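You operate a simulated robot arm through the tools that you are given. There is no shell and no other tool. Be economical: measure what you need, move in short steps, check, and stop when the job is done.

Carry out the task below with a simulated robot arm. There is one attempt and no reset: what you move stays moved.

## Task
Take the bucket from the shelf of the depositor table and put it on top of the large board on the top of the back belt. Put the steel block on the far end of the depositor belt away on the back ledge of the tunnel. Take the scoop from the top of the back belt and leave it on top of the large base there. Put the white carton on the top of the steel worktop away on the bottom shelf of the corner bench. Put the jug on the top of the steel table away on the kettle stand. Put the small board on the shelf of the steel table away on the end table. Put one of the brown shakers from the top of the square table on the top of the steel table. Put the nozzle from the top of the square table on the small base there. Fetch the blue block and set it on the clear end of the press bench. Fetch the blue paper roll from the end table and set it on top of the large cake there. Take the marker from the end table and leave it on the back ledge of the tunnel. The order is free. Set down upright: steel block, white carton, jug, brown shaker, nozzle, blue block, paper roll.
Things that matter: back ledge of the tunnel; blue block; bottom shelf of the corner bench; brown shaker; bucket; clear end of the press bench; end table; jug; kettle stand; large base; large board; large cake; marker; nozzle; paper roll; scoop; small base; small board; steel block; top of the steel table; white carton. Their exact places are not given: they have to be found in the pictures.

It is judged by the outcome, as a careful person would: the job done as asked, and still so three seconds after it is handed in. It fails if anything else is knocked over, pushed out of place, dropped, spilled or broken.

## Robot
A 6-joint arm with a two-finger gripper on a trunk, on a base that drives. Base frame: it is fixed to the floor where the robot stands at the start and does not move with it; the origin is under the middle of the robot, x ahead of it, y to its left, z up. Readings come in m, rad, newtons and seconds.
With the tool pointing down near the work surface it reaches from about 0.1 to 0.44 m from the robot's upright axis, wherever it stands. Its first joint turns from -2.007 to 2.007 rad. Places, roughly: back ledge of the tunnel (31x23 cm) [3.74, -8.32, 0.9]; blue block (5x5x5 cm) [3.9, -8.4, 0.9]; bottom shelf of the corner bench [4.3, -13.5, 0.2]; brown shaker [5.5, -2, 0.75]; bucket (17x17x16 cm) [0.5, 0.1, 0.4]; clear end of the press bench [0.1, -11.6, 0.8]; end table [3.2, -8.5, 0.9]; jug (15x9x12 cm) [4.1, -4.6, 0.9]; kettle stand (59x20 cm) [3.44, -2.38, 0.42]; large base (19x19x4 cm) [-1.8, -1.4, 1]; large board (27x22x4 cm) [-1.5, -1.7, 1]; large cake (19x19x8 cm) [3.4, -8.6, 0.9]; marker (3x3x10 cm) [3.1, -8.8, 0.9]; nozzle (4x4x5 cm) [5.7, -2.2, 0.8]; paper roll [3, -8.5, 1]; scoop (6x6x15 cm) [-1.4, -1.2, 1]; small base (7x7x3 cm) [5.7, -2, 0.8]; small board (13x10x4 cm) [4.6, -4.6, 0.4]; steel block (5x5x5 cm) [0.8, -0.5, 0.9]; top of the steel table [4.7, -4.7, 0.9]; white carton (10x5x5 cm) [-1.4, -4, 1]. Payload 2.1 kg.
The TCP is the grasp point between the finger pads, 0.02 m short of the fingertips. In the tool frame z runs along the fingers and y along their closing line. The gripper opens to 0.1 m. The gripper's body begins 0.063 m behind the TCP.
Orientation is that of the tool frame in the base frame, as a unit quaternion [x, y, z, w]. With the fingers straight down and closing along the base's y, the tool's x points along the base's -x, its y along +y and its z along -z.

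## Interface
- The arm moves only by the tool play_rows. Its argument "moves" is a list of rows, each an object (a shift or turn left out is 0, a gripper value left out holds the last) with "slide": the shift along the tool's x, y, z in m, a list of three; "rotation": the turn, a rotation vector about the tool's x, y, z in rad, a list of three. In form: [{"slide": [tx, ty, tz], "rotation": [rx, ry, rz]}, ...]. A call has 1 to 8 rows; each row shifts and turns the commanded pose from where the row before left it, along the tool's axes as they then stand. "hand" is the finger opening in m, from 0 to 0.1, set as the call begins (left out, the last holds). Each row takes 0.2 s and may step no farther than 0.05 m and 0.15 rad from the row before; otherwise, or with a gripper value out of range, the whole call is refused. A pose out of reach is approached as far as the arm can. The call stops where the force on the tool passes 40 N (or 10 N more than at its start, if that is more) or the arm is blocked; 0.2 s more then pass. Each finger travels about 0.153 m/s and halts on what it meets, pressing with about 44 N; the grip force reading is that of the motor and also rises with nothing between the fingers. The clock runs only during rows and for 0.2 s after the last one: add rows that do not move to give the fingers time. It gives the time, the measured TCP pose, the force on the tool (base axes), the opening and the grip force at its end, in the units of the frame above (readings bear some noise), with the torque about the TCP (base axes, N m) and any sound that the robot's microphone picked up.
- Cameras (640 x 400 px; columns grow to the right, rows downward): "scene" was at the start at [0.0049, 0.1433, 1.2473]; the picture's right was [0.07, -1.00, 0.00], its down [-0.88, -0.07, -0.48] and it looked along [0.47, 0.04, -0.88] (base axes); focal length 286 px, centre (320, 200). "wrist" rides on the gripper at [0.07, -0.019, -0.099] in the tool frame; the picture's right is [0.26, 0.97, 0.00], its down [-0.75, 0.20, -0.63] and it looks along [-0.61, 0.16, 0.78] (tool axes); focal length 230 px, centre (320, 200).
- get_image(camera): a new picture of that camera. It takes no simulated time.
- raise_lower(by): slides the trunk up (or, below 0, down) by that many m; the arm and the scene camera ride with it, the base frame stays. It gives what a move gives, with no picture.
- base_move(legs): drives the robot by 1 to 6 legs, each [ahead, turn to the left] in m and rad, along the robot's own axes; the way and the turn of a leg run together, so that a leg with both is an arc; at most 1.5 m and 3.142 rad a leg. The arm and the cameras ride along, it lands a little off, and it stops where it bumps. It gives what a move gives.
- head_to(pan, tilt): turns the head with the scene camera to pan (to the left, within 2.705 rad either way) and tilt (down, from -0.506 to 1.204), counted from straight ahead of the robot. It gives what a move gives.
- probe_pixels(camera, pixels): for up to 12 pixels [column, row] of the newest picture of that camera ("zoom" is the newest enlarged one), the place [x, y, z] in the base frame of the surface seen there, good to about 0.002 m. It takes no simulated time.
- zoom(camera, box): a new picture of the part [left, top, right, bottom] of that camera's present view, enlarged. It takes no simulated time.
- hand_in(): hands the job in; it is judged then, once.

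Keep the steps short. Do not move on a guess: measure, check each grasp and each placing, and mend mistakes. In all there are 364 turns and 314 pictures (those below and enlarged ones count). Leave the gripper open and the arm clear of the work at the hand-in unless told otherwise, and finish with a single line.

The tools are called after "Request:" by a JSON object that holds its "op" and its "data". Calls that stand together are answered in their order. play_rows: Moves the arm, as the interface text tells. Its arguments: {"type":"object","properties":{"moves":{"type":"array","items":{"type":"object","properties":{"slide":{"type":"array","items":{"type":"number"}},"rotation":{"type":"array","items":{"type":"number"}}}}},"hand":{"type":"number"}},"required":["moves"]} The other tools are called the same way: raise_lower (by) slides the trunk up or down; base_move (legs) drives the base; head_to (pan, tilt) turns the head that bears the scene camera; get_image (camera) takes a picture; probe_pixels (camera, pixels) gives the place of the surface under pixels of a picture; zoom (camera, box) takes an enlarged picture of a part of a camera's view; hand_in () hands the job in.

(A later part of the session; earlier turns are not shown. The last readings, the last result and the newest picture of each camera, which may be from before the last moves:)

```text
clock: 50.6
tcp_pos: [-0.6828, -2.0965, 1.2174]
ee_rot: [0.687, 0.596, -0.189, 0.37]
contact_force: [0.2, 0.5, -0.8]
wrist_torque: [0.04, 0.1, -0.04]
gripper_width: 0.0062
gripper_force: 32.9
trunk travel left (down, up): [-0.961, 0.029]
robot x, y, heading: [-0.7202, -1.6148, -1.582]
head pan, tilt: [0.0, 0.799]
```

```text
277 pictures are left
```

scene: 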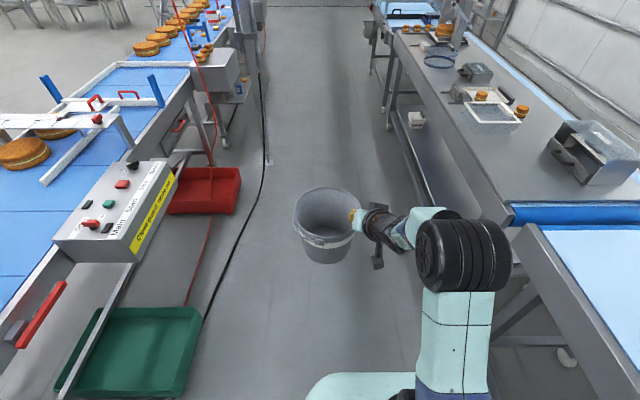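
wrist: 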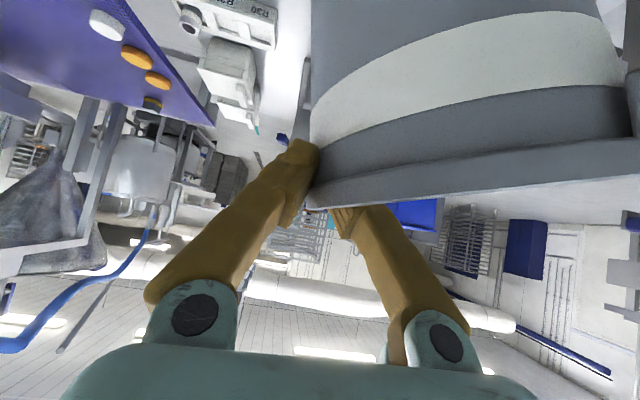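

Turn right to face the belt.

Request:
{"op": "base_move", "data": {"legs": [[0, -1.56]]}}

Request:
{"op": "get_image", "data": {"camera": "scene"}}

```text
clock: 54.7
tcp_pos: [-1.203, -1.6744, 1.2173]
ee_rot: [0.908, -0.044, -0.393, 0.138]
contact_force: [0.0, 0.3, -1.4]
wrist_torque: [0.15, -0.01, -0.02]
gripper_width: 0.0059
gripper_force: 33.0
trunk travel left (down, up): [-0.961, 0.029]
robot x, y, heading: [-0.7216, -1.6181, -3.104]
head pan, tilt: [0.0, 0.799]
```

```text
276 pictures are left
```

scene: 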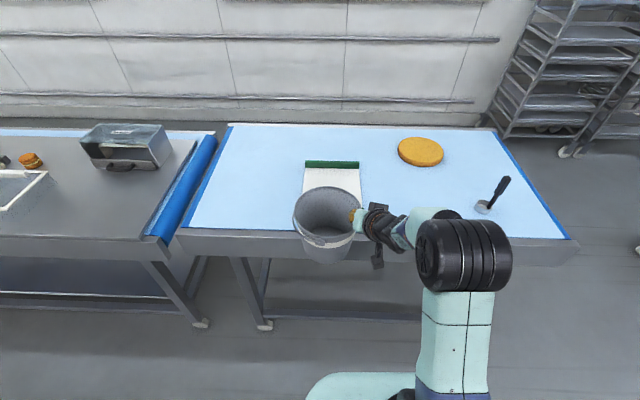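

Request:
{"op": "probe_pixels", "data": {"camera": "scene", "pixels": [[307, 165], [358, 166], [333, 165], [304, 183], [361, 185], [333, 180], [295, 210], [325, 190], [355, 205], [323, 238], [421, 150], [483, 206]]}}

```text
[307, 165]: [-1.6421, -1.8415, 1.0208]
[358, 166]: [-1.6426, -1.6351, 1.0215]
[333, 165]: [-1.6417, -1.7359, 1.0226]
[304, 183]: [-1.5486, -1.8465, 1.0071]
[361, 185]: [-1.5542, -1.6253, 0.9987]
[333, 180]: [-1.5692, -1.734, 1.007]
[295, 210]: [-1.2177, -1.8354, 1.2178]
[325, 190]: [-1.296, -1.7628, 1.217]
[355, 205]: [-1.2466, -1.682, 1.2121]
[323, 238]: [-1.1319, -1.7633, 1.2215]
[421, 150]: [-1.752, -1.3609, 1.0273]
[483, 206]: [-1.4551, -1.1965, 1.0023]
```

The bucket is level. Turn right 0.037, then forward 0.305 to centre over the board.

Request:
{"op": "base_move", "data": {"legs": [[0, -0.037], [0.3, 0]]}}

Request:
{"op": "get_image", "data": {"camera": "scene"}}

Request:
{"op": "get_image", "data": {"camera": "wrist"}}

```text
clock: 57.1
tcp_pos: [-1.5032, -1.6571, 1.218]
ee_rot: [0.907, -0.06, -0.395, 0.13]
contact_force: [0.1, 0.1, -1.5]
wrist_torque: [0.11, -0.03, 0.01]
gripper_width: 0.0059
gripper_force: 33.1
trunk travel left (down, up): [-0.961, 0.029]
robot x, y, heading: [-1.0239, -1.6164, -3.142]
head pan, tilt: [0.0, 0.799]
```

```text
275 pictures are left
```

scene: 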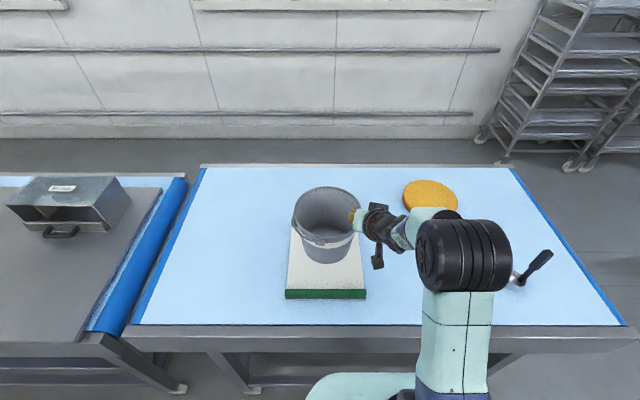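

```text
274 pictures are left
```

wrist: 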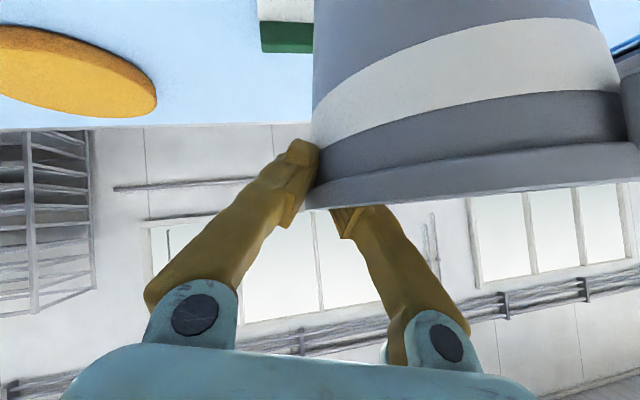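

Request:
{"op": "probe_pixels", "data": {"camera": "scene", "pixels": [[294, 212], [323, 189], [355, 200], [323, 239], [325, 262], [287, 292], [364, 293], [300, 270]]}}

Request:
{"op": "raise_lower", "data": {"by": -0.055}}

Request:
{"op": "get_image", "data": {"camera": "scene"}}

```text
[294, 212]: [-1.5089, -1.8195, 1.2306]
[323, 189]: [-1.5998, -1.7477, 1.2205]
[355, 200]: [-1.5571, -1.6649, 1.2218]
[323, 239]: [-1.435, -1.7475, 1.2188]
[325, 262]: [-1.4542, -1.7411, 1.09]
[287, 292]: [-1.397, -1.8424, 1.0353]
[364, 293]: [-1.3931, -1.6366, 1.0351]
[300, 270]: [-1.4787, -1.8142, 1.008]
```

```text
clock: 58.1
tcp_pos: [-1.505, -1.6575, 1.161]
ee_rot: [0.908, -0.059, -0.394, 0.131]
contact_force: [0.9, -0.3, -0.9]
wrist_torque: [0.14, -0.02, 0.0]
gripper_width: 0.0062
gripper_force: 33.1
trunk travel left (down, up): [-0.906, 0.084]
robot x, y, heading: [-1.0214, -1.6106, -3.143]
head pan, tilt: [0.0, 0.799]
```

```text
273 pictures are left
```

scene: 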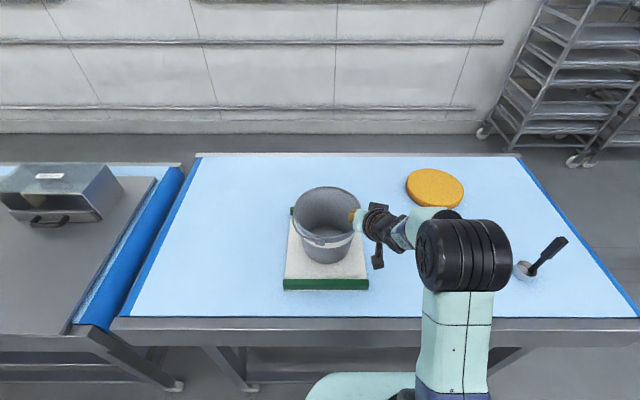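

Centred at (-1.517,-1.74). Lower slowly to contact.

Request:
{"op": "raise_lower", "data": {"by": -0.01}}

Request:
{"op": "raise_lower", "data": {"by": -0.005}}

Request:
{"op": "raise_lower", "data": {"by": -0.004}}

Request:
{"op": "get_image", "data": {"camera": "wrist"}}

```text
clock: 58.7
tcp_pos: [-1.5063, -1.6573, 1.1521]
ee_rot: [0.908, -0.06, -0.394, 0.131]
contact_force: [1.8, -0.4, -1.2]
wrist_torque: [0.08, -0.05, 0.01]
gripper_width: 0.0059
gripper_force: 32.8
trunk travel left (down, up): [-0.896, 0.094]
robot x, y, heading: [-1.0234, -1.6125, -3.141]
head pan, tilt: [0.0, 0.799]
```

```text
clock: 59.2
tcp_pos: [-1.5044, -1.6579, 1.1457]
ee_rot: [0.908, -0.061, -0.395, 0.13]
contact_force: [-0.2, 0.6, 0.9]
wrist_torque: [0.07, -0.13, 0.0]
gripper_width: 0.0057
gripper_force: 33.2
trunk travel left (down, up): [-0.891, 0.099]
robot x, y, heading: [-1.0244, -1.6184, -3.139]
head pan, tilt: [0.0, 0.799]
```

```text
clock: 59.7
tcp_pos: [-1.5042, -1.6545, 1.1456]
ee_rot: [0.906, -0.061, -0.398, 0.132]
contact_force: [-3.1, 4.6, 21.5]
wrist_torque: [-0.05, 0.05, -0.09]
gripper_width: 0.0061
gripper_force: 33.2
trunk travel left (down, up): [-0.887, 0.103]
robot x, y, heading: [-1.0226, -1.6144, -3.14]
head pan, tilt: [0.0, 0.799]
```

```text
272 pictures are left
```

wrist: 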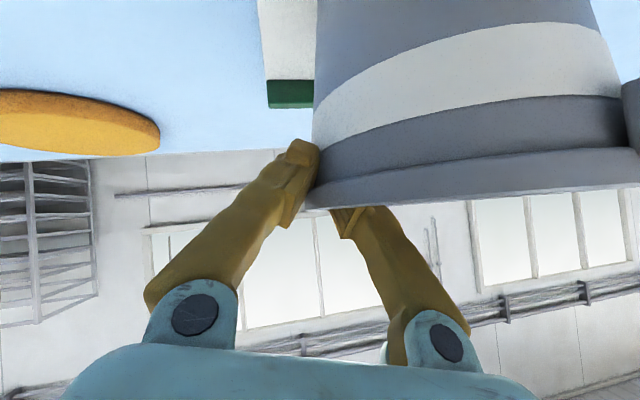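

Contact (21 N). Ease up 3 mm, then open to 0.05.

Request:
{"op": "raise_lower", "data": {"by": 0.003}}

Request:
{"op": "play_rows", "data": {"hand": 0.04, "moves": [{}, {}, {}]}}

Request:
{"op": "get_image", "data": {"camera": "wrist"}}

Request:
{"op": "get_image", "data": {"camera": "scene"}}

```text
clock: 60.3
tcp_pos: [-1.5046, -1.6564, 1.1461]
ee_rot: [0.907, -0.061, -0.395, 0.131]
contact_force: [-4.5, 2.4, 12.8]
wrist_torque: [-0.01, 0.4, -0.13]
gripper_width: 0.0058
gripper_force: 33.3
trunk travel left (down, up): [-0.89, 0.1]
robot x, y, heading: [-1.0217, -1.6137, -3.14]
head pan, tilt: [0.0, 0.799]
```

```text
clock: 61.1
tcp_pos: [-1.5057, -1.6588, 1.1452]
ee_rot: [0.908, -0.06, -0.394, 0.131]
contact_force: [-1.0, 0.2, 0.0]
wrist_torque: [0.0, 0.0, 0.02]
gripper_width: 0.0399
gripper_force: 0.1
trunk travel left (down, up): [-0.89, 0.1]
robot x, y, heading: [-1.0247, -1.615, -3.138]
head pan, tilt: [0.0, 0.799]
```

```text
271 pictures are left
```

wrist: 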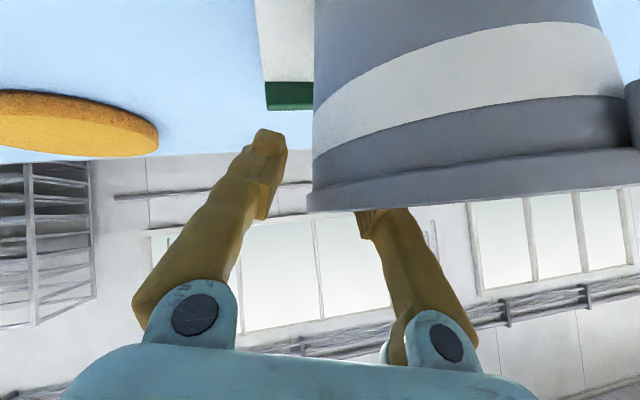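

```text
270 pictures are left
```

scene: 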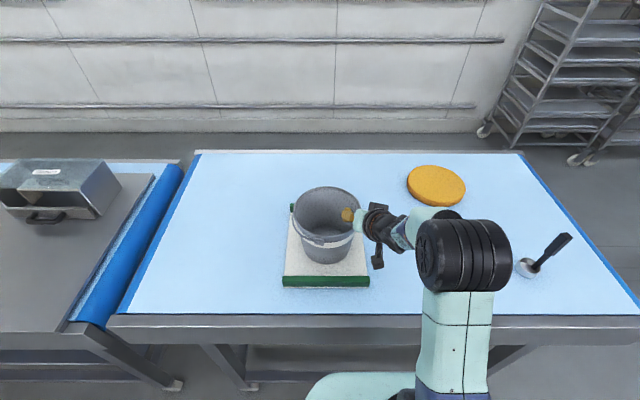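

Bucket stands on the board. Raise straight up 0.09 (trunk).

Request:
{"op": "raise_lower", "data": {"by": 0.09}}

Request:
{"op": "get_image", "data": {"camera": "scene"}}

Request:
{"op": "zoom", "data": {"camera": "scene", "box": [400, 140, 600, 300]}}

```text
clock: 62.3
tcp_pos: [-1.5052, -1.657, 1.236]
ee_rot: [0.908, -0.06, -0.395, 0.13]
contact_force: [-0.6, 0.5, 0.0]
wrist_torque: [0.02, -0.01, 0.01]
gripper_width: 0.04
gripper_force: 0.0
trunk travel left (down, up): [-0.98, 0.01]
robot x, y, heading: [-1.024, -1.6137, -3.144]
head pan, tilt: [0.0, 0.799]
```

```text
269 pictures are left
```

scene: 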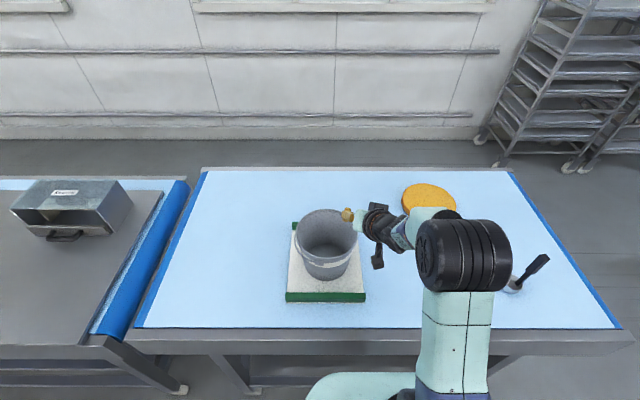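

```text
2.50 times, centred on (500, 220) of scene
```

zoom: 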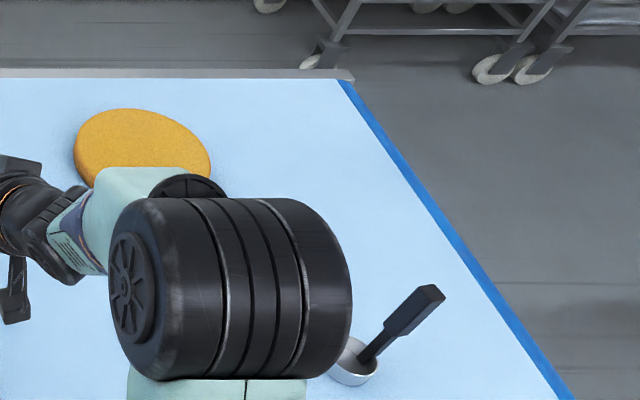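

Bucket done. Now the scoop: cup with a vertical handle at (-1.45,-1.18). Look down at the base front to know how near I can stand.

Request:
{"op": "head_to", "data": {"pan": 0.2, "tilt": 1.2}}

Request:
{"op": "get_image", "data": {"camera": "scene"}}

```text
clock: 63.2
tcp_pos: [-1.5062, -1.6562, 1.2362]
ee_rot: [0.907, -0.059, -0.395, 0.132]
contact_force: [0.1, 0.5, -1.0]
wrist_torque: [0.02, 0.03, 0.03]
gripper_width: 0.0402
gripper_force: 0.0
trunk travel left (down, up): [-0.98, 0.01]
robot x, y, heading: [-1.0234, -1.6137, -3.14]
head pan, tilt: [0.201, 1.201]
```

```text
267 pictures are left
```

scene: 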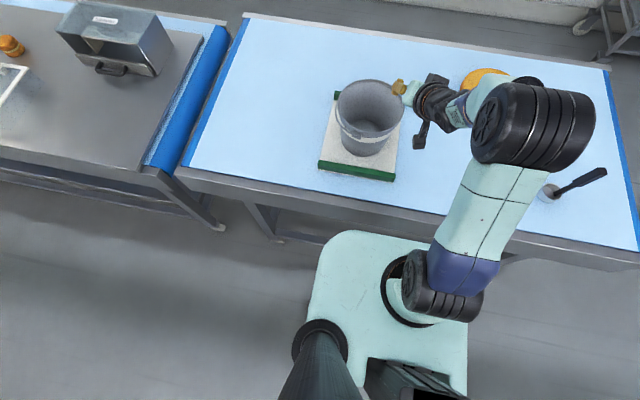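

Request:
{"op": "probe_pixels", "data": {"camera": "scene", "pixels": [[345, 234], [330, 250], [440, 345], [365, 270], [400, 260], [440, 290], [318, 345], [260, 220], [540, 110], [500, 210]]}}

```text
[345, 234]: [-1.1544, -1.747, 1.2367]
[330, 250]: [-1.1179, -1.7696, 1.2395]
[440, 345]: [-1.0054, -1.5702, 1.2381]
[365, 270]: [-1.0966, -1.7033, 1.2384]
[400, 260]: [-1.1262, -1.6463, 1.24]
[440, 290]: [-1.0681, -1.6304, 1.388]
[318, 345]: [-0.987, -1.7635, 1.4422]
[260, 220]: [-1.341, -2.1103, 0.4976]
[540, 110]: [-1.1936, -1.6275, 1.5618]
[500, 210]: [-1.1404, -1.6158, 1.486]
```

The cyan plate (z 1.24, 0.13 m ahead of the axis) rides above the belt, so I can stand close. Back off, undo the roll and pitch the tool to about 20° below horizontal for gripping the scoop handle.

Request:
{"op": "base_move", "data": {"legs": [[-0.3, 0]]}}

Request:
{"op": "play_rows", "data": {"moves": [{"rotation": [0.0995, 0, -0.1055]}, {"rotation": [0.0995, 0, -0.1055]}, {"rotation": [0, -0.133, 0]}, {"rotation": [0, -0.133, 0]}, {"rotation": [0, -0.133, 0]}, {}]}}

Request:
{"op": "head_to", "data": {"pan": -0.2, "tilt": 0.85}}

Request:
{"op": "get_image", "data": {"camera": "scene"}}

```text
clock: 65.2
tcp_pos: [-1.2104, -1.6545, 1.2345]
ee_rot: [0.908, -0.063, -0.394, 0.129]
contact_force: [-0.1, 0.1, 0.0]
wrist_torque: [0.0, -0.02, 0.02]
gripper_width: 0.04
gripper_force: 0.1
trunk travel left (down, up): [-0.98, 0.01]
robot x, y, heading: [-0.7229, -1.6141, 3.141]
head pan, tilt: [0.201, 1.201]
```

```text
clock: 66.6
tcp_pos: [-1.2079, -1.656, 1.2361]
ee_rot: [0.82, -0.005, -0.572, -0.004]
contact_force: [0.7, 0.1, 0.0]
wrist_torque: [-0.04, -0.02, -0.01]
gripper_width: 0.04
gripper_force: 0.0
trunk travel left (down, up): [-0.98, 0.01]
robot x, y, heading: [-0.7268, -1.6144, 3.136]
head pan, tilt: [0.201, 1.201]
```

```text
clock: 67.5
tcp_pos: [-1.2093, -1.6565, 1.236]
ee_rot: [0.82, -0.005, -0.572, -0.004]
contact_force: [0.3, 0.0, 0.3]
wrist_torque: [0.0, 0.05, 0.01]
gripper_width: 0.04
gripper_force: 0.1
trunk travel left (down, up): [-0.98, 0.01]
robot x, y, heading: [-0.7241, -1.6126, 3.138]
head pan, tilt: [-0.201, 0.85]
```

```text
266 pictures are left
```

scene: 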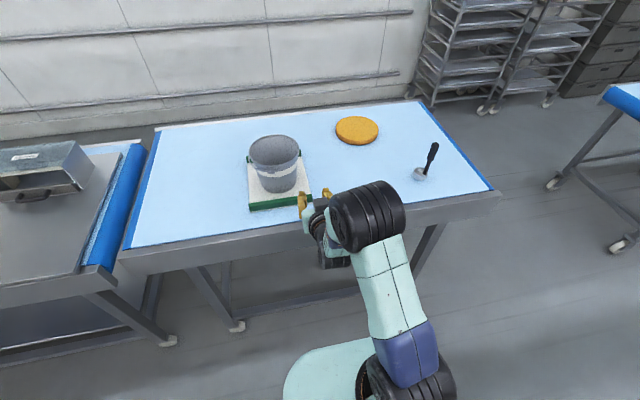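

Request:
{"op": "zoom", "data": {"camera": "scene", "box": [380, 125, 480, 195]}}

Request:
{"op": "probe_pixels", "data": {"camera": "zoom", "pixels": [[357, 110], [345, 150], [325, 205], [300, 245], [245, 280], [280, 270], [230, 330], [270, 325], [310, 290]]}}

Request:
{"op": "probe_pixels", "data": {"camera": "scene", "pixels": [[335, 130], [379, 130], [357, 117], [357, 138], [357, 143]]}}

```text
5.71 times, centred on (430, 160) of scene
```

zoom: 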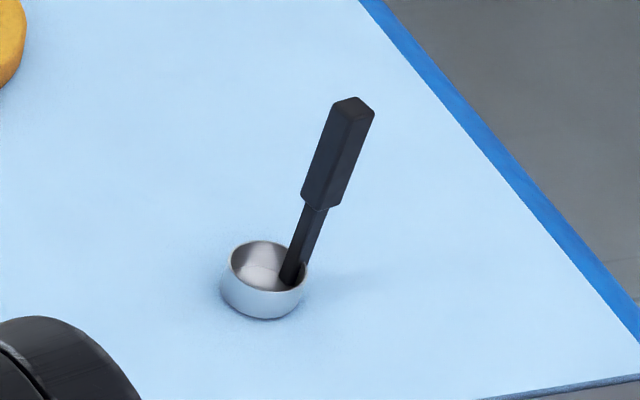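

```text
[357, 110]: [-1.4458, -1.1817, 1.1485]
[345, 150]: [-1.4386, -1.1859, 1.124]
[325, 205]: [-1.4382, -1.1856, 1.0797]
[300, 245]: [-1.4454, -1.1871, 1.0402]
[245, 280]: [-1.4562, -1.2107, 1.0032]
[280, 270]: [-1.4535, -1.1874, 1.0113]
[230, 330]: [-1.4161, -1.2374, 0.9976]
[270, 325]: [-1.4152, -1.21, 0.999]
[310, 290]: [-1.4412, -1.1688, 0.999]
```

```text
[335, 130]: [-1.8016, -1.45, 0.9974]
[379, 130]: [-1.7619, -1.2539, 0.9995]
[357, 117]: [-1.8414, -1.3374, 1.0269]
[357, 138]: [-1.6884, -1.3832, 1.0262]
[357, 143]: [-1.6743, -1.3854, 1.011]
```

Handle vertical at (-1.446,-1.182), grip part z 1.08–1.148; base centre ≈(-1.765,-1.36), top 1.027. I shift the robot to y≈-1.25 still facing the belt.

Request:
{"op": "base_move", "data": {"legs": [[0, -1.57], [0.363, 0], [0, 1.57]]}}

Request:
{"op": "get_image", "data": {"camera": "scene"}}

```text
clock: 77.5
tcp_pos: [-1.2035, -1.3015, 1.236]
ee_rot: [0.82, -0.006, -0.572, -0.004]
contact_force: [0.4, 0.2, -0.3]
wrist_torque: [0.02, -0.05, 0.0]
gripper_width: 0.0401
gripper_force: 0.1
trunk travel left (down, up): [-0.98, 0.01]
robot x, y, heading: [-0.7242, -1.2663, 3.134]
head pan, tilt: [-0.201, 0.85]
```

```text
264 pictures are left
```

scene: 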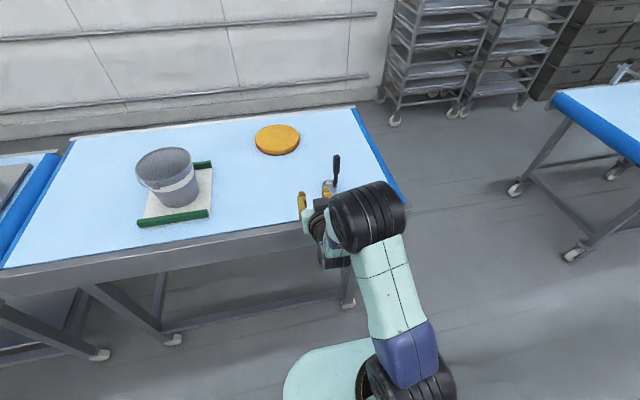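

Slide the hand right 0.12 and down 0.12 here (in front of the belt edge), opening to 0.06.

Request:
{"op": "play_rows", "data": {"hand": 0.06, "moves": [{"slide": [0.0284, -0.03, 0.0104]}, {"slide": [0.0284, -0.03, 0.0104]}, {"slide": [0.0284, -0.03, 0.0104]}, {"slide": [0.0284, -0.0295, 0.0104]}, {}]}}

Request:
{"op": "base_move", "data": {"legs": [[0.17, 0]]}}

Request:
{"op": "get_image", "data": {"camera": "scene"}}

Request:
{"op": "get_image", "data": {"camera": "wrist"}}

```text
clock: 78.7
tcp_pos: [-1.2021, -1.1855, 1.1149]
ee_rot: [0.82, -0.005, -0.572, -0.004]
contact_force: [0.4, 0.1, -0.2]
wrist_torque: [-0.02, 0.01, -0.03]
gripper_width: 0.0599
gripper_force: 0.1
trunk travel left (down, up): [-0.98, 0.01]
robot x, y, heading: [-0.7247, -1.2627, 3.14]
head pan, tilt: [-0.201, 0.85]
```

```text
clock: 80.1
tcp_pos: [-1.3684, -1.1826, 1.1176]
ee_rot: [0.82, -0.007, -0.573, -0.006]
contact_force: [0.6, -0.4, 0.4]
wrist_torque: [0.05, -0.01, -0.04]
gripper_width: 0.0601
gripper_force: 0.1
trunk travel left (down, up): [-0.98, 0.01]
robot x, y, heading: [-0.8937, -1.2625, 3.136]
head pan, tilt: [-0.201, 0.85]
```

```text
263 pictures are left
```

scene: 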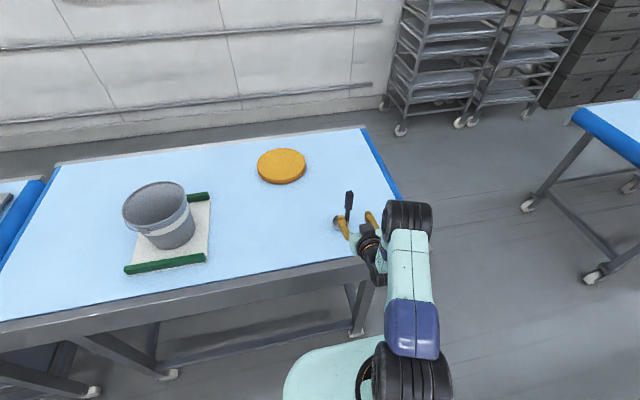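

```text
262 pictures are left
```

wrist: 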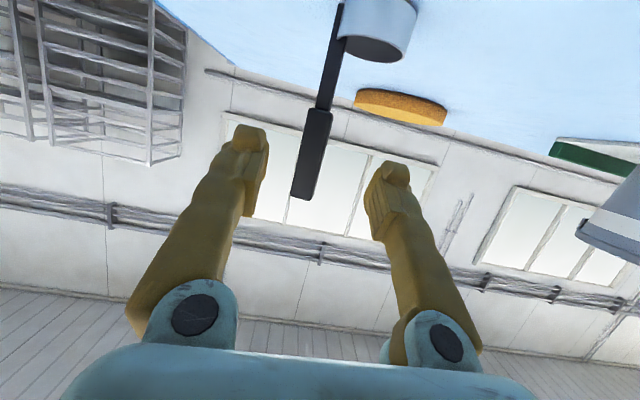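

Request:
{"op": "probe_pixels", "data": {"camera": "wrist", "pixels": [[313, 140], [306, 175], [318, 100], [300, 195]]}}

```text
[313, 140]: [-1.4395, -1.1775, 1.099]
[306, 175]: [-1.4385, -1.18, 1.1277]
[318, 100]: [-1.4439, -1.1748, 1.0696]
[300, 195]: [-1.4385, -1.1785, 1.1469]
```

Handle centre ≈(-1.446,-1.179). Advance 0.078 and close.

Request:
{"op": "play_rows", "data": {"moves": [{"slide": [-0.0135, -0.001, 0.0366]}, {"slide": [-0.0135, -0.001, 0.0366]}, {}]}}

Request:
{"op": "play_rows", "data": {"hand": 0, "moves": [{}, {}, {}, {}]}}

Request:
{"op": "raise_lower", "data": {"by": 0.01}}

Request:
{"op": "get_image", "data": {"camera": "wrist"}}

```text
clock: 80.9
tcp_pos: [-1.448, -1.1795, 1.1137]
ee_rot: [0.82, -0.006, -0.572, -0.005]
contact_force: [-0.7, -0.3, -0.6]
wrist_torque: [0.02, -0.02, 0.0]
gripper_width: 0.0601
gripper_force: 0.0
trunk travel left (down, up): [-0.98, 0.01]
robot x, y, heading: [-0.8924, -1.2599, 3.139]
head pan, tilt: [-0.201, 0.85]
```

```text
clock: 81.9
tcp_pos: [-1.4482, -1.1802, 1.114]
ee_rot: [0.82, -0.007, -0.572, -0.006]
contact_force: [-0.9, 0.1, 0.9]
wrist_torque: [0.02, 0.04, 0.0]
gripper_width: 0.0193
gripper_force: 44.3
trunk travel left (down, up): [-0.98, 0.01]
robot x, y, heading: [-0.8894, -1.265, 3.134]
head pan, tilt: [-0.201, 0.85]
```

```text
clock: 82.5
tcp_pos: [-1.4485, -1.1815, 1.1244]
ee_rot: [0.82, -0.006, -0.572, -0.005]
contact_force: [-0.7, -0.2, -1.4]
wrist_torque: [0.0, -0.02, 0.0]
gripper_width: 0.0193
gripper_force: 44.4
trunk travel left (down, up): [-0.99, 0.0]
robot x, y, heading: [-0.8935, -1.2609, 3.134]
head pan, tilt: [-0.201, 0.85]
```

```text
261 pictures are left
```

wrist: 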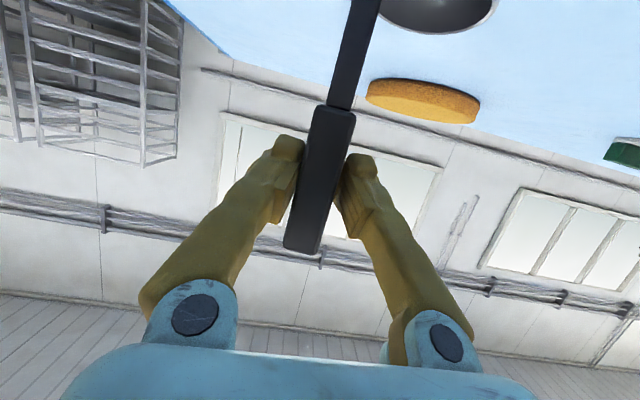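

Gripped firmly (19 mm). Lift by arm 0.055 and slide left 0.157.

Request:
{"op": "play_rows", "data": {"moves": [{"slide": [-0.026, 0, -0.0095]}, {"slide": [-0.026, 0, -0.0095]}, {"slide": [0, 0.039, 0]}, {"slide": [0, 0.039, 0]}, {"slide": [0, 0.039, 0]}, {"slide": [0, 0.039, 0]}, {}]}}

Request:
{"op": "base_move", "data": {"legs": [[0.15, 0]]}}

Request:
{"op": "head_to", "data": {"pan": -0.1, "tilt": 1.0}}

Request:
{"op": "get_image", "data": {"camera": "scene"}}

```text
clock: 84.1
tcp_pos: [-1.4526, -1.3357, 1.1769]
ee_rot: [0.821, -0.006, -0.571, -0.005]
contact_force: [0.6, -0.3, -1.6]
wrist_torque: [0.0, -0.05, 0.01]
gripper_width: 0.019
gripper_force: 43.8
trunk travel left (down, up): [-0.99, 0.0]
robot x, y, heading: [-0.8897, -1.2598, 3.135]
head pan, tilt: [-0.201, 0.85]
```

```text
clock: 85.5
tcp_pos: [-1.5935, -1.3341, 1.1816]
ee_rot: [0.818, -0.006, -0.576, -0.005]
contact_force: [0.5, -0.2, -0.6]
wrist_torque: [0.03, -0.02, -0.01]
gripper_width: 0.019
gripper_force: 44.0
trunk travel left (down, up): [-0.99, 0.0]
robot x, y, heading: [-1.0402, -1.2614, 3.138]
head pan, tilt: [-0.201, 0.85]
```

```text
clock: 86.2
tcp_pos: [-1.598, -1.335, 1.1801]
ee_rot: [0.82, -0.006, -0.573, -0.004]
contact_force: [0.2, -0.3, -3.0]
wrist_torque: [-0.02, -0.02, 0.0]
gripper_width: 0.0189
gripper_force: 43.7
trunk travel left (down, up): [-0.99, 0.0]
robot x, y, heading: [-1.0413, -1.2633, 3.136]
head pan, tilt: [-0.099, 1.0]
```

```text
260 pictures are left
```

scene: 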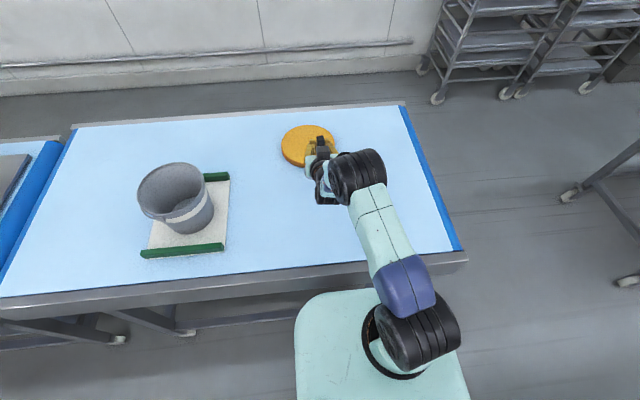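

0.157 m more needed. Extend the arm 0.09 and then creep the base.

Request:
{"op": "play_rows", "data": {"moves": [{"slide": [-0.0155, 0, 0.042]}, {"slide": [-0.0155, 0, 0.042]}, {}]}}

Request:
{"op": "base_move", "data": {"legs": [[0.067, 0]]}}

Request:
{"op": "get_image", "data": {"camera": "scene"}}

Request:
{"op": "get_image", "data": {"camera": "wrist"}}

```text
clock: 87.0
tcp_pos: [-1.6915, -1.3324, 1.1796]
ee_rot: [0.821, -0.006, -0.571, -0.005]
contact_force: [0.8, -0.4, -1.7]
wrist_torque: [0.03, 0.01, 0.03]
gripper_width: 0.0189
gripper_force: 43.5
trunk travel left (down, up): [-0.99, 0.0]
robot x, y, heading: [-1.0407, -1.2628, 3.132]
head pan, tilt: [-0.099, 1.0]
```

```text
clock: 88.5
tcp_pos: [-1.7507, -1.3386, 1.2035]
ee_rot: [0.806, -0.007, -0.592, 0.001]
contact_force: [-1.3, -0.5, -1.6]
wrist_torque: [0.03, 0.0, 0.03]
gripper_width: 0.0185
gripper_force: 44.3
trunk travel left (down, up): [-0.99, 0.0]
robot x, y, heading: [-1.1059, -1.2594, 3.136]
head pan, tilt: [-0.099, 1.0]
stopped in leg 1: the robot was blocked; the commanded pose is now the measured one
```

```text
259 pictures are left
```

scene: 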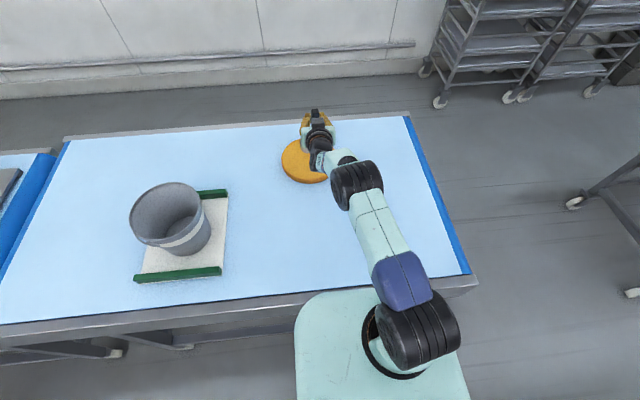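

```text
258 pictures are left
```

wrist: 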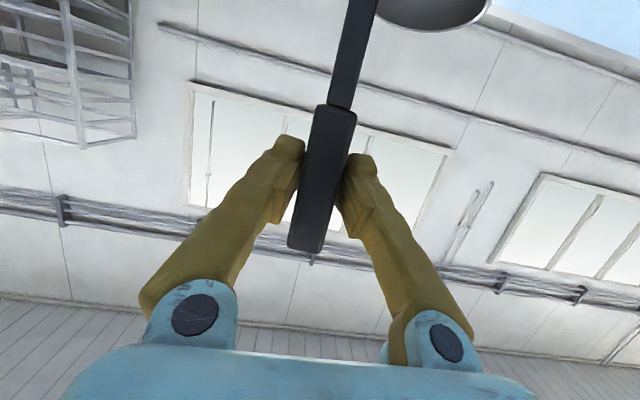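

The base bumped under the belt (stopped); ease back 0.01. Restore pitch (+0.045) and lower 0.045 by the trunk.

Request:
{"op": "base_move", "data": {"legs": [[-0.012, 0]]}}

Request:
{"op": "play_rows", "data": {"moves": [{"rotation": [0, 0.045, 0]}, {"slide": [-0.004, 0, 0.0113]}, {}]}}

Request:
{"op": "raise_lower", "data": {"by": -0.045}}

Request:
{"op": "get_image", "data": {"camera": "scene"}}

Request:
{"op": "get_image", "data": {"camera": "wrist"}}

```text
clock: 89.2
tcp_pos: [-1.7373, -1.3391, 1.2022]
ee_rot: [0.805, -0.007, -0.593, 0.001]
contact_force: [-1.0, 0.1, -1.2]
wrist_torque: [-0.02, 0.05, 0.02]
gripper_width: 0.0188
gripper_force: 44.2
trunk travel left (down, up): [-0.99, 0.0]
robot x, y, heading: [-1.0918, -1.2605, 3.135]
head pan, tilt: [-0.099, 1.0]
```

```text
clock: 90.0
tcp_pos: [-1.7479, -1.3378, 1.2033]
ee_rot: [0.818, -0.007, -0.575, 0.001]
contact_force: [-0.4, 0.2, -2.0]
wrist_torque: [0.0, 0.01, -0.02]
gripper_width: 0.0187
gripper_force: 43.8
trunk travel left (down, up): [-0.99, 0.0]
robot x, y, heading: [-1.0936, -1.2628, 3.136]
head pan, tilt: [-0.099, 1.0]
```

```text
clock: 90.9
tcp_pos: [-1.7468, -1.3385, 1.1579]
ee_rot: [0.817, -0.006, -0.576, 0.002]
contact_force: [0.0, -0.1, -1.7]
wrist_torque: [0.06, -0.02, -0.02]
gripper_width: 0.0188
gripper_force: 44.0
trunk travel left (down, up): [-0.945, 0.045]
robot x, y, heading: [-1.0925, -1.2615, 3.137]
head pan, tilt: [-0.099, 1.0]
```

```text
257 pictures are left
```

scene: 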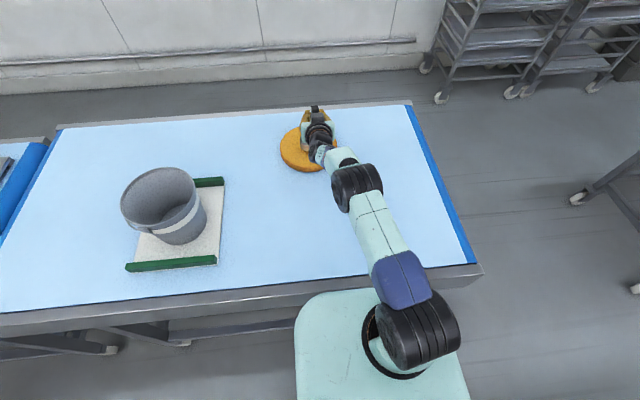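

```text
256 pictures are left
```

wrist: 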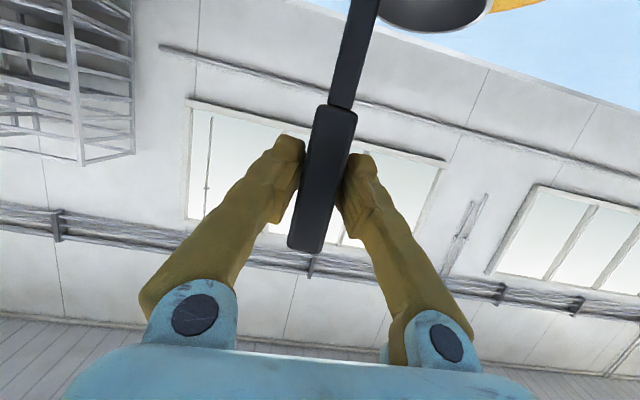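

Lower in small steps until contact.

Request:
{"op": "raise_lower", "data": {"by": -0.011}}

Request:
{"op": "raise_lower", "data": {"by": -0.005}}

Request:
{"op": "get_image", "data": {"camera": "wrist"}}

```text
clock: 91.5
tcp_pos: [-1.7481, -1.3389, 1.148]
ee_rot: [0.818, -0.006, -0.575, 0.002]
contact_force: [0.0, -0.1, -1.5]
wrist_torque: [0.02, 0.0, -0.01]
gripper_width: 0.0188
gripper_force: 43.9
trunk travel left (down, up): [-0.934, 0.056]
robot x, y, heading: [-1.0939, -1.2608, 3.133]
head pan, tilt: [-0.099, 1.0]
```

```text
clock: 92.0
tcp_pos: [-1.7459, -1.3392, 1.1435]
ee_rot: [0.817, -0.006, -0.576, 0.001]
contact_force: [0.8, 0.1, 1.2]
wrist_torque: [-0.02, -0.03, -0.04]
gripper_width: 0.019
gripper_force: 43.7
trunk travel left (down, up): [-0.929, 0.061]
robot x, y, heading: [-1.0931, -1.2589, 3.13]
head pan, tilt: [-0.099, 1.0]
```

```text
255 pictures are left
```

wrist: 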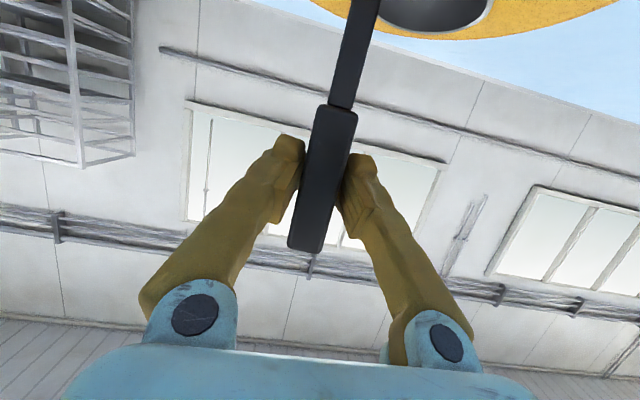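

Touching at z 1.1435 as predicted. Open and check.

Request:
{"op": "raise_lower", "data": {"by": -0.002}}

Request:
{"op": "play_rows", "data": {"hand": 0.06, "moves": [{}, {}, {}]}}

Request:
{"op": "get_image", "data": {"camera": "wrist"}}

```text
clock: 92.6
tcp_pos: [-1.7462, -1.3387, 1.1434]
ee_rot: [0.816, -0.006, -0.577, 0.002]
contact_force: [-2.1, 0.5, 8.2]
wrist_torque: [-0.09, 0.07, 0.02]
gripper_width: 0.0187
gripper_force: 44.2
trunk travel left (down, up): [-0.927, 0.063]
robot x, y, heading: [-1.0951, -1.2594, 3.134]
head pan, tilt: [-0.099, 1.0]
```

```text
clock: 93.4
tcp_pos: [-1.7472, -1.3393, 1.1399]
ee_rot: [0.818, -0.007, -0.575, 0.002]
contact_force: [0.2, 0.2, 0.0]
wrist_torque: [0.0, 0.0, -0.02]
gripper_width: 0.0599
gripper_force: 0.2
trunk travel left (down, up): [-0.927, 0.063]
robot x, y, heading: [-1.0932, -1.2565, 3.135]
head pan, tilt: [-0.099, 1.0]
```

```text
254 pictures are left
```

wrist: 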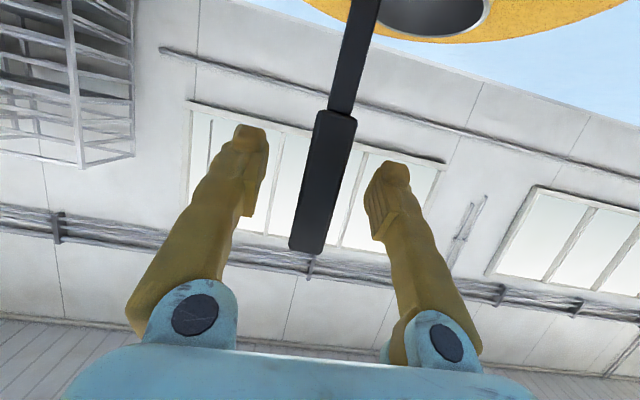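

Scoop stands on the base. Drive straight back and look.

Request:
{"op": "base_move", "data": {"legs": [[-0.4, 0]]}}

Request:
{"op": "get_image", "data": {"camera": "scene"}}

```text
clock: 95.9
tcp_pos: [-1.3459, -1.3412, 1.1403]
ee_rot: [0.817, -0.008, -0.576, 0.001]
contact_force: [1.1, -1.1, -0.5]
wrist_torque: [-0.02, 0.02, -0.01]
gripper_width: 0.06
gripper_force: 0.1
trunk travel left (down, up): [-0.927, 0.063]
robot x, y, heading: [-0.6932, -1.2641, 3.134]
head pan, tilt: [-0.099, 1.0]
```

```text
253 pictures are left
```

scene: 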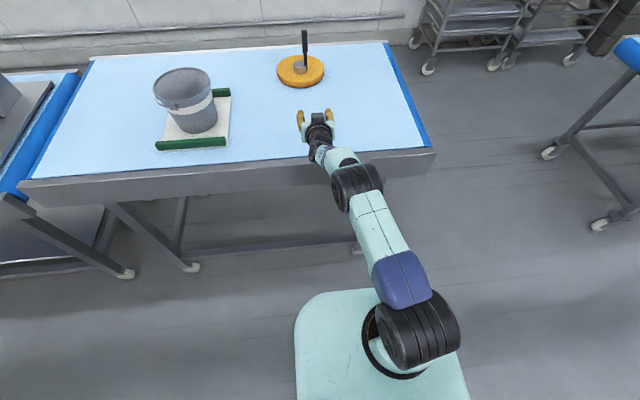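

Both good. Tuck the arm in and turn right to face +y, then view the depositor belt.

Request:
{"op": "play_rows", "data": {"moves": [{"slide": [0.017, 0, -0.046]}, {"slide": [0.017, 0, -0.046]}, {"slide": [0.017, 0, -0.046]}, {"slide": [0.017, 0, -0.046]}]}}

Request:
{"op": "base_move", "data": {"legs": [[0, -1.56]]}}

Request:
{"op": "head_to", "data": {"pan": -0.9, "tilt": 0.45}}

Request:
{"op": "get_image", "data": {"camera": "scene"}}

```text
clock: 96.9
tcp_pos: [-1.1492, -1.3427, 1.1387]
ee_rot: [0.816, -0.007, -0.577, 0.001]
contact_force: [0.0, 0.8, 0.1]
wrist_torque: [0.04, 0.01, 0.05]
gripper_width: 0.0605
gripper_force: 0.1
trunk travel left (down, up): [-0.927, 0.063]
robot x, y, heading: [-0.6924, -1.265, 3.13]
head pan, tilt: [-0.099, 1.0]
```

```text
clock: 101.1
tcp_pos: [-0.7778, -0.8051, 1.1366]
ee_rot: [-0.578, 0.579, 0.411, 0.403]
contact_force: [-0.8, -0.9, 0.4]
wrist_torque: [0.01, 0.01, 0.01]
gripper_width: 0.06
gripper_force: 0.0
trunk travel left (down, up): [-0.927, 0.063]
robot x, y, heading: [-0.6903, -1.2632, 1.574]
head pan, tilt: [-0.099, 1.0]
```

```text
clock: 102.2
tcp_pos: [-0.7777, -0.8052, 1.1376]
ee_rot: [0.578, -0.578, -0.411, -0.402]
contact_force: [1.5, -0.1, 0.5]
wrist_torque: [-0.02, 0.01, -0.03]
gripper_width: 0.0598
gripper_force: 0.0
trunk travel left (down, up): [-0.927, 0.063]
robot x, y, heading: [-0.6944, -1.2663, 1.577]
head pan, tilt: [-0.901, 0.45]
```

```text
252 pictures are left
```

scene: 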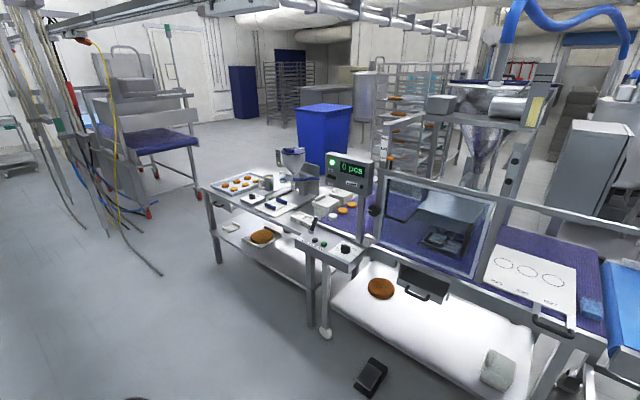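

I drive to about (-0.69, -0.3) and look over the depositor belt for the way round to the block.

Request:
{"op": "base_move", "data": {"legs": [[0.95, 0], [0, -1.2]]}}

Request:
{"op": "head_to", "data": {"pan": -0.3, "tilt": 0.5}}

Request:
{"op": "get_image", "data": {"camera": "scene"}}

Request:
{"op": "head_to", "data": {"pan": 0.6, "tilt": 0.4}}

Request:
{"op": "get_image", "data": {"camera": "scene"}}

```text
clock: 110.2
tcp_pos: [-0.3124, -0.0565, 1.1372]
ee_rot: [-0.157, 0.802, 0.117, 0.564]
contact_force: [-0.1, 0.2, -0.4]
wrist_torque: [0.01, 0.02, -0.01]
gripper_width: 0.0598
gripper_force: 0.1
trunk travel left (down, up): [-0.927, 0.063]
robot x, y, heading: [-0.7076, -0.3067, 0.397]
head pan, tilt: [-0.901, 0.45]
```

```text
clock: 111.2
tcp_pos: [-0.3121, -0.0572, 1.1365]
ee_rot: [-0.155, 0.803, 0.115, 0.564]
contact_force: [-0.2, -0.3, -0.4]
wrist_torque: [0.0, -0.01, 0.01]
gripper_width: 0.0599
gripper_force: 0.1
trunk travel left (down, up): [-0.927, 0.063]
robot x, y, heading: [-0.7051, -0.3096, 0.396]
head pan, tilt: [-0.3, 0.499]
```

```text
251 pictures are left
```

scene: 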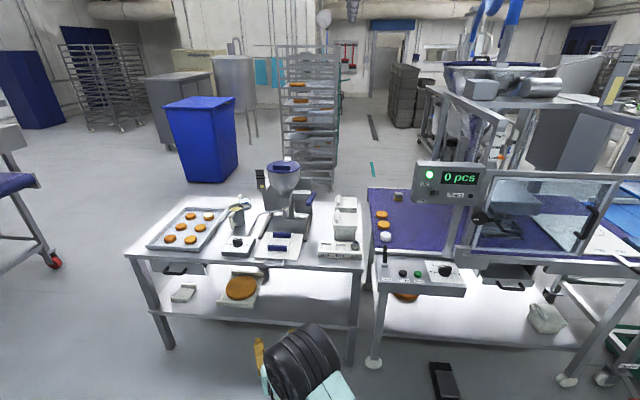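

```text
clock: 112.4
tcp_pos: [-0.3138, -0.0564, 1.137]
ee_rot: [-0.156, 0.803, 0.115, 0.564]
contact_force: [-0.2, -0.2, -0.1]
wrist_torque: [-0.02, 0.03, -0.02]
gripper_width: 0.06
gripper_force: 0.1
trunk travel left (down, up): [-0.927, 0.063]
robot x, y, heading: [-0.7028, -0.309, 0.389]
head pan, tilt: [0.6, 0.4]
```

```text
250 pictures are left
```

scene: 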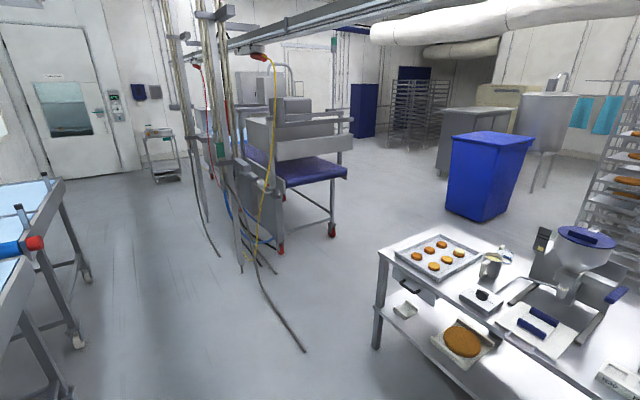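

Request:
{"op": "probe_pixels", "data": {"camera": "scene", "pixels": [[378, 250], [375, 345], [305, 350], [270, 300], [276, 272], [222, 256], [332, 234], [445, 205], [484, 220], [570, 230], [530, 210], [440, 235]]}}

Request:
{"op": "head_to", "data": {"pan": -0.3, "tilt": 0.5}}

Request:
{"op": "zoom", "data": {"camera": "scene", "box": [240, 80, 480, 260]}}

```text
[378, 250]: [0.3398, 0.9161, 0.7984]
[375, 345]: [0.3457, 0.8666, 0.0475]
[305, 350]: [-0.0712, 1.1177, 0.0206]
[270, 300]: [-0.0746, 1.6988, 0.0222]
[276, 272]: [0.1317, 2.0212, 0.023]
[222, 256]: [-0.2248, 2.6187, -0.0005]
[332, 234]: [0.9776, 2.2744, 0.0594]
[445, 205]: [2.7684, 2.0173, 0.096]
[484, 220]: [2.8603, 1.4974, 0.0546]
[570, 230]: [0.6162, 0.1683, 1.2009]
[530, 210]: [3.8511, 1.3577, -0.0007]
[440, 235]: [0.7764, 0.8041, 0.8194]
```

```text
clock: 113.6
tcp_pos: [-0.3127, -0.0576, 1.1374]
ee_rot: [-0.157, 0.802, 0.117, 0.564]
contact_force: [-0.2, -0.3, -1.1]
wrist_torque: [0.04, -0.04, -0.01]
gripper_width: 0.0602
gripper_force: 0.1
trunk travel left (down, up): [-0.927, 0.063]
robot x, y, heading: [-0.706, -0.3074, 0.397]
head pan, tilt: [-0.3, 0.499]
```

```text
2.22 times, centred on (360, 170) of scene
```

zoom: 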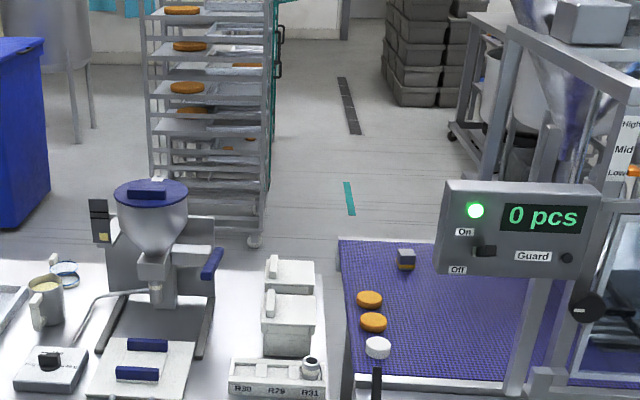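

Request:
{"op": "probe_pixels", "data": {"camera": "zoom", "pixels": [[406, 250], [406, 266], [345, 242], [420, 242], [255, 240], [160, 230], [350, 205], [450, 145], [490, 170], [372, 300], [520, 390], [300, 262]]}}

```text
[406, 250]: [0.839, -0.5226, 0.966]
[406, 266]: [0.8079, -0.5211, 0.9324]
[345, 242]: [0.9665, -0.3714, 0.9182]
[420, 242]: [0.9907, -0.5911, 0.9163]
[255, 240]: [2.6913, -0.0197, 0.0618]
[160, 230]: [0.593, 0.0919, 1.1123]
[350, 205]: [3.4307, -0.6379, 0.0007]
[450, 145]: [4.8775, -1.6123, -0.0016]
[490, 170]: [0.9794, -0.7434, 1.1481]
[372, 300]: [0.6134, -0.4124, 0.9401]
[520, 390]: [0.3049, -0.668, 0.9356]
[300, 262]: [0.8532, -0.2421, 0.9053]
```

The block must be approached from the far side (belt far edge x≈0.98). A hose lies near (-0.07,1.12) beside the table's left end; I check my chassis size to judge the gap.

Request:
{"op": "head_to", "data": {"pan": 1.9, "tilt": 1.2}}

Request:
{"op": "get_image", "data": {"camera": "scene"}}

```text
clock: 115.6
tcp_pos: [-0.3121, -0.0568, 1.1372]
ee_rot: [-0.157, 0.803, 0.116, 0.564]
contact_force: [0.1, 0.4, -0.3]
wrist_torque: [0.0, -0.02, -0.01]
gripper_width: 0.0601
gripper_force: 0.1
trunk travel left (down, up): [-0.927, 0.063]
robot x, y, heading: [-0.7029, -0.3083, 0.396]
head pan, tilt: [1.901, 1.201]
```

```text
248 pictures are left
```

scene: 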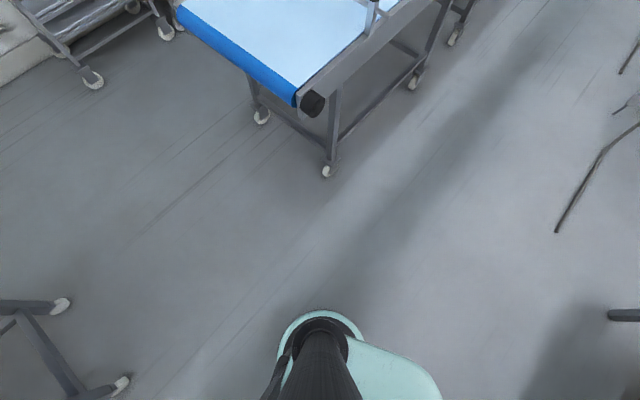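

My chassis is narrow. The gap between hose tip and table leg is ~0.49 m. I drive carefully through its middle: heading 0.966 for 0.75 m first.

Request:
{"op": "base_move", "data": {"legs": [[0, 0.571], [0.75, 0]]}}

Request:
{"op": "head_to", "data": {"pan": 0.2, "tilt": 0.7}}

Request:
{"op": "get_image", "data": {"camera": "scene"}}

```text
clock: 121.2
tcp_pos: [-0.0746, 0.7187, 1.1385]
ee_rot: [-0.37, 0.729, 0.266, 0.511]
contact_force: [-0.1, 0.1, -0.1]
wrist_torque: [-0.05, -0.04, -0.03]
gripper_width: 0.0596
gripper_force: 0.2
trunk travel left (down, up): [-0.927, 0.063]
robot x, y, heading: [-0.2745, 0.2981, 0.95]
head pan, tilt: [1.901, 1.201]
```

```text
clock: 123.0
tcp_pos: [-0.0739, 0.7193, 1.1369]
ee_rot: [-0.371, 0.728, 0.267, 0.511]
contact_force: [0.7, 0.3, -0.1]
wrist_torque: [0.01, 0.0, 0.0]
gripper_width: 0.0602
gripper_force: 0.0
trunk travel left (down, up): [-0.927, 0.063]
robot x, y, heading: [-0.2753, 0.2957, 0.949]
head pan, tilt: [0.201, 0.7]
```

```text
247 pictures are left
```

scene: 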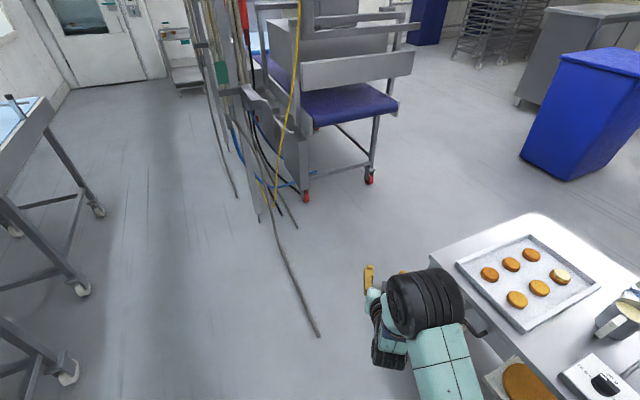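

Hose tip at (318,335), table corner at (430,258). Proceed through.

Request:
{"op": "base_move", "data": {"legs": [[0, 0.075], [0.55, 0], [0.5, 0]]}}

Request:
{"op": "get_image", "data": {"camera": "scene"}}

```text
clock: 128.5
tcp_pos: [0.3898, 1.4057, 1.1445]
ee_rot: [-0.36, 0.731, 0.293, 0.5]
contact_force: [0.7, 0.1, -0.6]
wrist_torque: [-0.01, 0.02, 0.02]
gripper_width: 0.0601
gripper_force: 0.1
trunk travel left (down, up): [-0.927, 0.063]
robot x, y, heading: [0.1605, 1.0196, 0.772]
head pan, tilt: [0.201, 0.7]
stopped in leg 3: the robot was blocked; the commanded pose is now the measured one
```

```text
246 pictures are left
```

scene: 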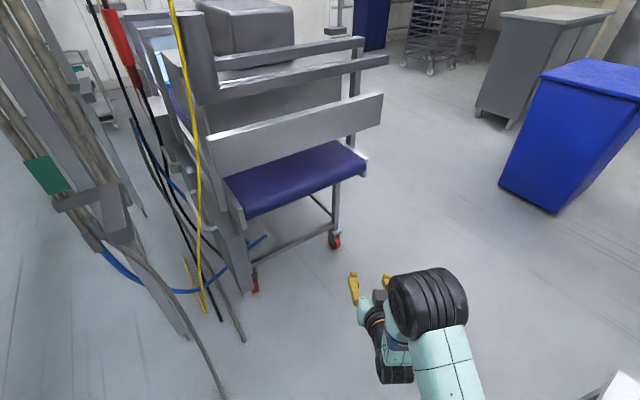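

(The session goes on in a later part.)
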